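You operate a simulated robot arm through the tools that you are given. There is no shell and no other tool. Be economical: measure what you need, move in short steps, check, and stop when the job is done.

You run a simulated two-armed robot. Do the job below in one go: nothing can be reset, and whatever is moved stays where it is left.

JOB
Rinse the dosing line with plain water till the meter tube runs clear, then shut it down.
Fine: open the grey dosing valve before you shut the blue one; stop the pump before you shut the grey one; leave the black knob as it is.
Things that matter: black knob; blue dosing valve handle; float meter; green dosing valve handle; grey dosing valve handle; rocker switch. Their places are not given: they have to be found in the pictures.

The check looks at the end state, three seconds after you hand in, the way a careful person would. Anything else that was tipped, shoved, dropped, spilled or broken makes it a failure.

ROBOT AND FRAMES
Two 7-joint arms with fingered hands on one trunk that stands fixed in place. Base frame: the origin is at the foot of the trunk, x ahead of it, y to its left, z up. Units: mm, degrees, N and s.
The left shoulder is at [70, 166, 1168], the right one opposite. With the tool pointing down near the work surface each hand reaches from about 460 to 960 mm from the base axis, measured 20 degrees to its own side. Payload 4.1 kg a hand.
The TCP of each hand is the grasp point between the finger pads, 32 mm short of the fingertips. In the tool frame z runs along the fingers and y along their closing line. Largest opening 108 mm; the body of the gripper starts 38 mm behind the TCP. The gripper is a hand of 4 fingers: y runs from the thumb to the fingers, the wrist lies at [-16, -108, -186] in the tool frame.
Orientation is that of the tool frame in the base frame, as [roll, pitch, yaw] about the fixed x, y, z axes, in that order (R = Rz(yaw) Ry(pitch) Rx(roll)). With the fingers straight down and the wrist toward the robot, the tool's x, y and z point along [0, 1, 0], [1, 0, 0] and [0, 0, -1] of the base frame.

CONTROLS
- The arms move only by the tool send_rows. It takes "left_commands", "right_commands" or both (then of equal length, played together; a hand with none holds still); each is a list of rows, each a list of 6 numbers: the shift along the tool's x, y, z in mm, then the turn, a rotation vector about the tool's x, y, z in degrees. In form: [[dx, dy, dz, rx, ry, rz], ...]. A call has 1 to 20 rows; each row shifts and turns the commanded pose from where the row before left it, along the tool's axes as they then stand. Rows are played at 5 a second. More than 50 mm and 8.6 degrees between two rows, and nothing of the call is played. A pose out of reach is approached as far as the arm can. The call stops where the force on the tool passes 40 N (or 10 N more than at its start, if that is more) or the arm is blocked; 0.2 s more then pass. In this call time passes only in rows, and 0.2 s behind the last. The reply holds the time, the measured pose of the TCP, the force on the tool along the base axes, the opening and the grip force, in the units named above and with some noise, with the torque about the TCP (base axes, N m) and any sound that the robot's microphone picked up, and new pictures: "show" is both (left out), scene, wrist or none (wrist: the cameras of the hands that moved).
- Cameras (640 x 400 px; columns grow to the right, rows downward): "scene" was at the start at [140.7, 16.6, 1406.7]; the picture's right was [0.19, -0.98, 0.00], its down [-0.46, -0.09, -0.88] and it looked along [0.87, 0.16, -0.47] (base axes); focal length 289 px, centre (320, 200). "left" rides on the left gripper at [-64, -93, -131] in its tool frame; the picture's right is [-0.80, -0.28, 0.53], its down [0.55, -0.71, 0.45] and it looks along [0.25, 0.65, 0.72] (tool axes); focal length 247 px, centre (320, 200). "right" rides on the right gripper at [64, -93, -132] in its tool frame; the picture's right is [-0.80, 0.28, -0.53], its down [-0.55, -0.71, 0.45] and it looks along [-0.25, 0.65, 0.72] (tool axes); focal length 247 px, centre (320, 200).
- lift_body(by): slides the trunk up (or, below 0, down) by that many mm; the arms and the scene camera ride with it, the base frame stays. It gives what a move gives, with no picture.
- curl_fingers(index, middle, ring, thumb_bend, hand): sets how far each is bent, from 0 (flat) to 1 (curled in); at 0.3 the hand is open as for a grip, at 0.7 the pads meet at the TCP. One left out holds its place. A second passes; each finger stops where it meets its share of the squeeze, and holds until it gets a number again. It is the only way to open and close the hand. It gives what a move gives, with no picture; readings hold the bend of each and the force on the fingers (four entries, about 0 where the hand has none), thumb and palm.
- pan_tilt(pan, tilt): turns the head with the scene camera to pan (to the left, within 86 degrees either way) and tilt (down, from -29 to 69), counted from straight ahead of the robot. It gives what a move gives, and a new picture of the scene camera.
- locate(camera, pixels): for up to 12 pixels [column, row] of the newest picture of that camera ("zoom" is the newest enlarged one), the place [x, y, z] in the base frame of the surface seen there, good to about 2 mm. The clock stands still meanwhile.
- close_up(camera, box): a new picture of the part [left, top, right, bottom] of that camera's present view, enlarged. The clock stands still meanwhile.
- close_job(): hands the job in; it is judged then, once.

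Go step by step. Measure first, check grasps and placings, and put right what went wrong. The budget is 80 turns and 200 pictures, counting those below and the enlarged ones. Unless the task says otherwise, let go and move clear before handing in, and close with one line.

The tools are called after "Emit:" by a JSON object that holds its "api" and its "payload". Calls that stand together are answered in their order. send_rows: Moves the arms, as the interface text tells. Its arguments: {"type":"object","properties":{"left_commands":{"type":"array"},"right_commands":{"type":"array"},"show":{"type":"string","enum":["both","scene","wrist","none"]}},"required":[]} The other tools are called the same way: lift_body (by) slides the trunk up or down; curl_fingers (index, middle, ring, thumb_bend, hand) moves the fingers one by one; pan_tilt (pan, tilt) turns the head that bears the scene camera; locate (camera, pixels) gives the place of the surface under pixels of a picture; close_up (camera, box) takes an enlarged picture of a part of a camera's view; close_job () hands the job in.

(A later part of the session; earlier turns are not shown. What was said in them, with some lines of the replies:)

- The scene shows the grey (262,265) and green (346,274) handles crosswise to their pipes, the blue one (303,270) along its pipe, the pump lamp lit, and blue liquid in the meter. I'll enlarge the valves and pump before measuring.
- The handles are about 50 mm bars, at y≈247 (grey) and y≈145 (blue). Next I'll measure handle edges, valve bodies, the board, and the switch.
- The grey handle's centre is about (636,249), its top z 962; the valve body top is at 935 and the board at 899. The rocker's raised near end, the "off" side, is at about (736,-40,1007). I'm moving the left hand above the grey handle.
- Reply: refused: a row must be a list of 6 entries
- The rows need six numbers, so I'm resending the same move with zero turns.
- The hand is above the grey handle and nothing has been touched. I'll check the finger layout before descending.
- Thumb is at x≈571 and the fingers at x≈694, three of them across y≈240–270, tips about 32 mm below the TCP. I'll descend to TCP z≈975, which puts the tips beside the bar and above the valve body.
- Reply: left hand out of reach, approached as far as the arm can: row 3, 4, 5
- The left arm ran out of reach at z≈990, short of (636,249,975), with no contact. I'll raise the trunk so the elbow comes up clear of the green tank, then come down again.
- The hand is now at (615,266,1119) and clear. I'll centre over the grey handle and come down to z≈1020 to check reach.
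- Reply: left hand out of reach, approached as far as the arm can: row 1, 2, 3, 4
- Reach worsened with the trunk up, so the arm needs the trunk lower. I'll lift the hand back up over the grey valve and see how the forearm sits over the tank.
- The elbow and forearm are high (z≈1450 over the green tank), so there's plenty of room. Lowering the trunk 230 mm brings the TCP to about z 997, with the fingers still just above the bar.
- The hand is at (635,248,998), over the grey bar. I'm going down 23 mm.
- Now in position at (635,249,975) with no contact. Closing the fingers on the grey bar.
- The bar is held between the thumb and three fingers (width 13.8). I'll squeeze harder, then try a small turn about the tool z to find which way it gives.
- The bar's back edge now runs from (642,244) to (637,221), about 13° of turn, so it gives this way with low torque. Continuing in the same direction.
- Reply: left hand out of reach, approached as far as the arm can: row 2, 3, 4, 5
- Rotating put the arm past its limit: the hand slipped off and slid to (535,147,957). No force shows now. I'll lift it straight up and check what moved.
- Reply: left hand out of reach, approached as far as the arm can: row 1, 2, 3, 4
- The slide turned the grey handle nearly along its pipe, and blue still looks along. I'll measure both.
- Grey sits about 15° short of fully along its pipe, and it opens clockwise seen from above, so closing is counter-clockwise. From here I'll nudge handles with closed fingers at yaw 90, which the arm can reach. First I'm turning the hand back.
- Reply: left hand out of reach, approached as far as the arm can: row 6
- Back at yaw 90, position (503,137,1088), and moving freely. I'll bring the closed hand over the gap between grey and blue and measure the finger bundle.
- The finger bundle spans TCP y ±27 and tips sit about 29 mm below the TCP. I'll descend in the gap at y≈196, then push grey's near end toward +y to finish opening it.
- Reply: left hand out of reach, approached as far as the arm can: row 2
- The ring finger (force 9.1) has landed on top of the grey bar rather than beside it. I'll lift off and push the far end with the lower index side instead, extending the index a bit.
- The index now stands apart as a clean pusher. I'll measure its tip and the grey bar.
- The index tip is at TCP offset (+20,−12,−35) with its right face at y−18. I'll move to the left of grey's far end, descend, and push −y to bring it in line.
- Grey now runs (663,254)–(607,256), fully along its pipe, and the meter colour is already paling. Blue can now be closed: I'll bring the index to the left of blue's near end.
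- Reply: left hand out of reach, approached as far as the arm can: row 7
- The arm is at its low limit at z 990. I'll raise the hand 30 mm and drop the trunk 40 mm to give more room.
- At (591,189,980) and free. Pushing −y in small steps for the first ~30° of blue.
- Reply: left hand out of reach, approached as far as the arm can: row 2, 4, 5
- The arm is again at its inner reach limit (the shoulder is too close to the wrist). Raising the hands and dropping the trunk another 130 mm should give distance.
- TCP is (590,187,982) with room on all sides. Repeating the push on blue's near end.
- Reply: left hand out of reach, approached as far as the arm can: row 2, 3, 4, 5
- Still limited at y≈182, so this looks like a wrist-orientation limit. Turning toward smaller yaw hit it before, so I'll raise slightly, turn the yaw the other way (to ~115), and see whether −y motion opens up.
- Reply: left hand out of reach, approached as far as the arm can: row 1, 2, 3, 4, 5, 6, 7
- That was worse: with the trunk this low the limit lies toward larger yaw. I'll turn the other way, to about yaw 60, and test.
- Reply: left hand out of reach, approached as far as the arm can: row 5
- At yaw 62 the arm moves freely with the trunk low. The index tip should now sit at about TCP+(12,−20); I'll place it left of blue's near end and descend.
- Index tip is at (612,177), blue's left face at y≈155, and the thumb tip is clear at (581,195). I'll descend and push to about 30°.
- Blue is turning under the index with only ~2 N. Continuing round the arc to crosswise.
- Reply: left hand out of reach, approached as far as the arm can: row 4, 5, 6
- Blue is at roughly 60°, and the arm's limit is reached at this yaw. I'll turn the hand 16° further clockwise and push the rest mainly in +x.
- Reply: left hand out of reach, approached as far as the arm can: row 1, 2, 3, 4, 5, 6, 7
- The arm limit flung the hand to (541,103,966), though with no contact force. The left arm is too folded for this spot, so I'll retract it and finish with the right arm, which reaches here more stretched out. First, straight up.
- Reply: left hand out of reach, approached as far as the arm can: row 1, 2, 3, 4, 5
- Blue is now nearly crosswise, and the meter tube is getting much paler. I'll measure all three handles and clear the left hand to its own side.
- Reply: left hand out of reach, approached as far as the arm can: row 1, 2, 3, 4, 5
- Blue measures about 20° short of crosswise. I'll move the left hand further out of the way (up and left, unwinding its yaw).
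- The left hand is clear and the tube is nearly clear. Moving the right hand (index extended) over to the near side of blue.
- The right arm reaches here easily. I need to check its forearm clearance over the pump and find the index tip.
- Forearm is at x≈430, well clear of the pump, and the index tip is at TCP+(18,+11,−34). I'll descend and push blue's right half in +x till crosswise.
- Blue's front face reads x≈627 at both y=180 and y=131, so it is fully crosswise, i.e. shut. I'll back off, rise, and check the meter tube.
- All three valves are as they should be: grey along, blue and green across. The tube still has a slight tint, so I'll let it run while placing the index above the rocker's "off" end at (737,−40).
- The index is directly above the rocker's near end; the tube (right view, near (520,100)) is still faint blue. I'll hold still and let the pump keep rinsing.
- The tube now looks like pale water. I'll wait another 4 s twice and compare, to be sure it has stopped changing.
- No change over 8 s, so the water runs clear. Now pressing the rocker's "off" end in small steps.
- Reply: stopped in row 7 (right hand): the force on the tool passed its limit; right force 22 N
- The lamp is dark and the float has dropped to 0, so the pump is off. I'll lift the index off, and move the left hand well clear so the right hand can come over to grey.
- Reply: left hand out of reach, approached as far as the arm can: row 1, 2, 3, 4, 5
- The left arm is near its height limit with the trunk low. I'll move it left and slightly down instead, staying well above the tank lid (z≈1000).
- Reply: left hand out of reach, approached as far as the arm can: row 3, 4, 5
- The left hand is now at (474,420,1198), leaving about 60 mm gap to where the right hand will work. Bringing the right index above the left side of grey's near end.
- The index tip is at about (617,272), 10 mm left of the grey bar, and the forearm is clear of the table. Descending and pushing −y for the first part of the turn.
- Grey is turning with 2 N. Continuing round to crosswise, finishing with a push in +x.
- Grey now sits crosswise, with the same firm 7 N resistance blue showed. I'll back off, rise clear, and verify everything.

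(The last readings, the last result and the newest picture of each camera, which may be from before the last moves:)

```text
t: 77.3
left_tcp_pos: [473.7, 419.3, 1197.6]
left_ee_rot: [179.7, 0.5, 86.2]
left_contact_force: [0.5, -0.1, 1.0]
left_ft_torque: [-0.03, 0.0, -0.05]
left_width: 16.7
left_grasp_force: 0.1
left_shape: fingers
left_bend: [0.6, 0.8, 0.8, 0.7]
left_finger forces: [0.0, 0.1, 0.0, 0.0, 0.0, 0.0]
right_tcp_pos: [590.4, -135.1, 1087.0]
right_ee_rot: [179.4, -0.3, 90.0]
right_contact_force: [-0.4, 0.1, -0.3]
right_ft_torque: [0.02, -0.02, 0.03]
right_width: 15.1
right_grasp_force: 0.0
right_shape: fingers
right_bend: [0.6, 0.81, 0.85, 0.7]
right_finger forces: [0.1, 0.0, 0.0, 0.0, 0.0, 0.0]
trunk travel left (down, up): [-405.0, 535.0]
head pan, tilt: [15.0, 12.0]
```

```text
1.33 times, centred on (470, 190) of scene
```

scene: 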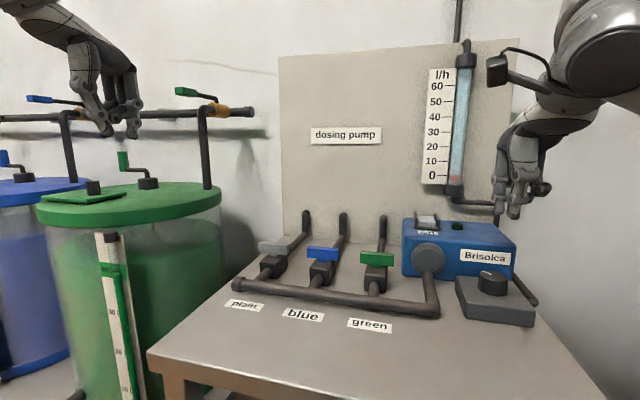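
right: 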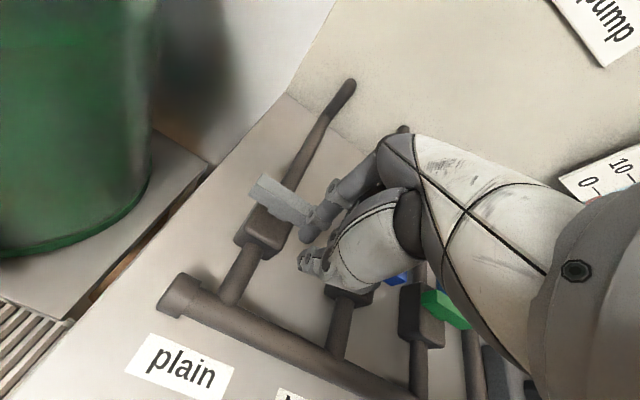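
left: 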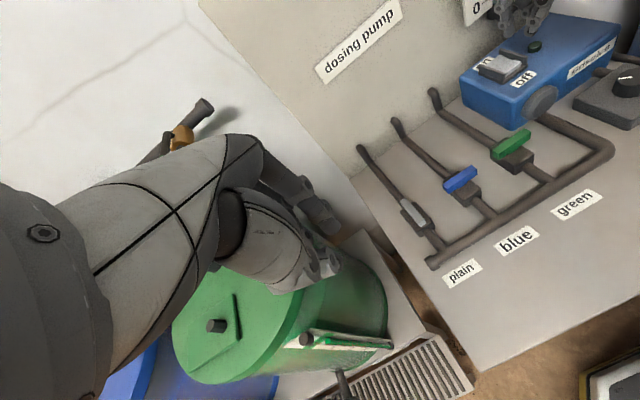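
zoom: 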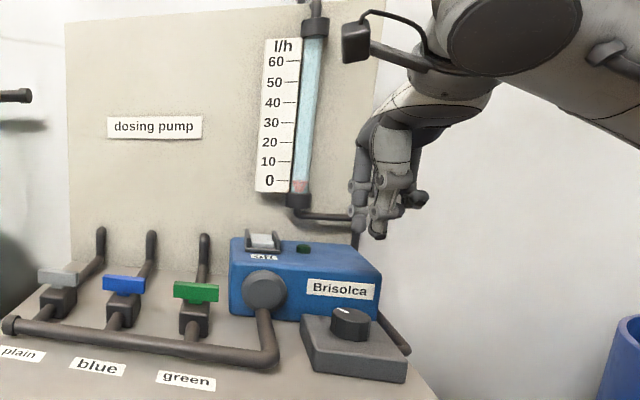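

All three handles are crosswise (grey's front face is flat at x≈628), the lamp is dark, the float is at 0 and the tube is clear. The black knob hasn't been touched and both hands are clear, so I'm handing in.

Emit:
{"api": "close_job", "payload": {}}

```text
The job is handed in.
```

The dosing line is rinsed till the meter tube ran clear and then shut down: grey was opened before blue was shut, the pump was stopped before grey was shut, and the black knob was left alone.
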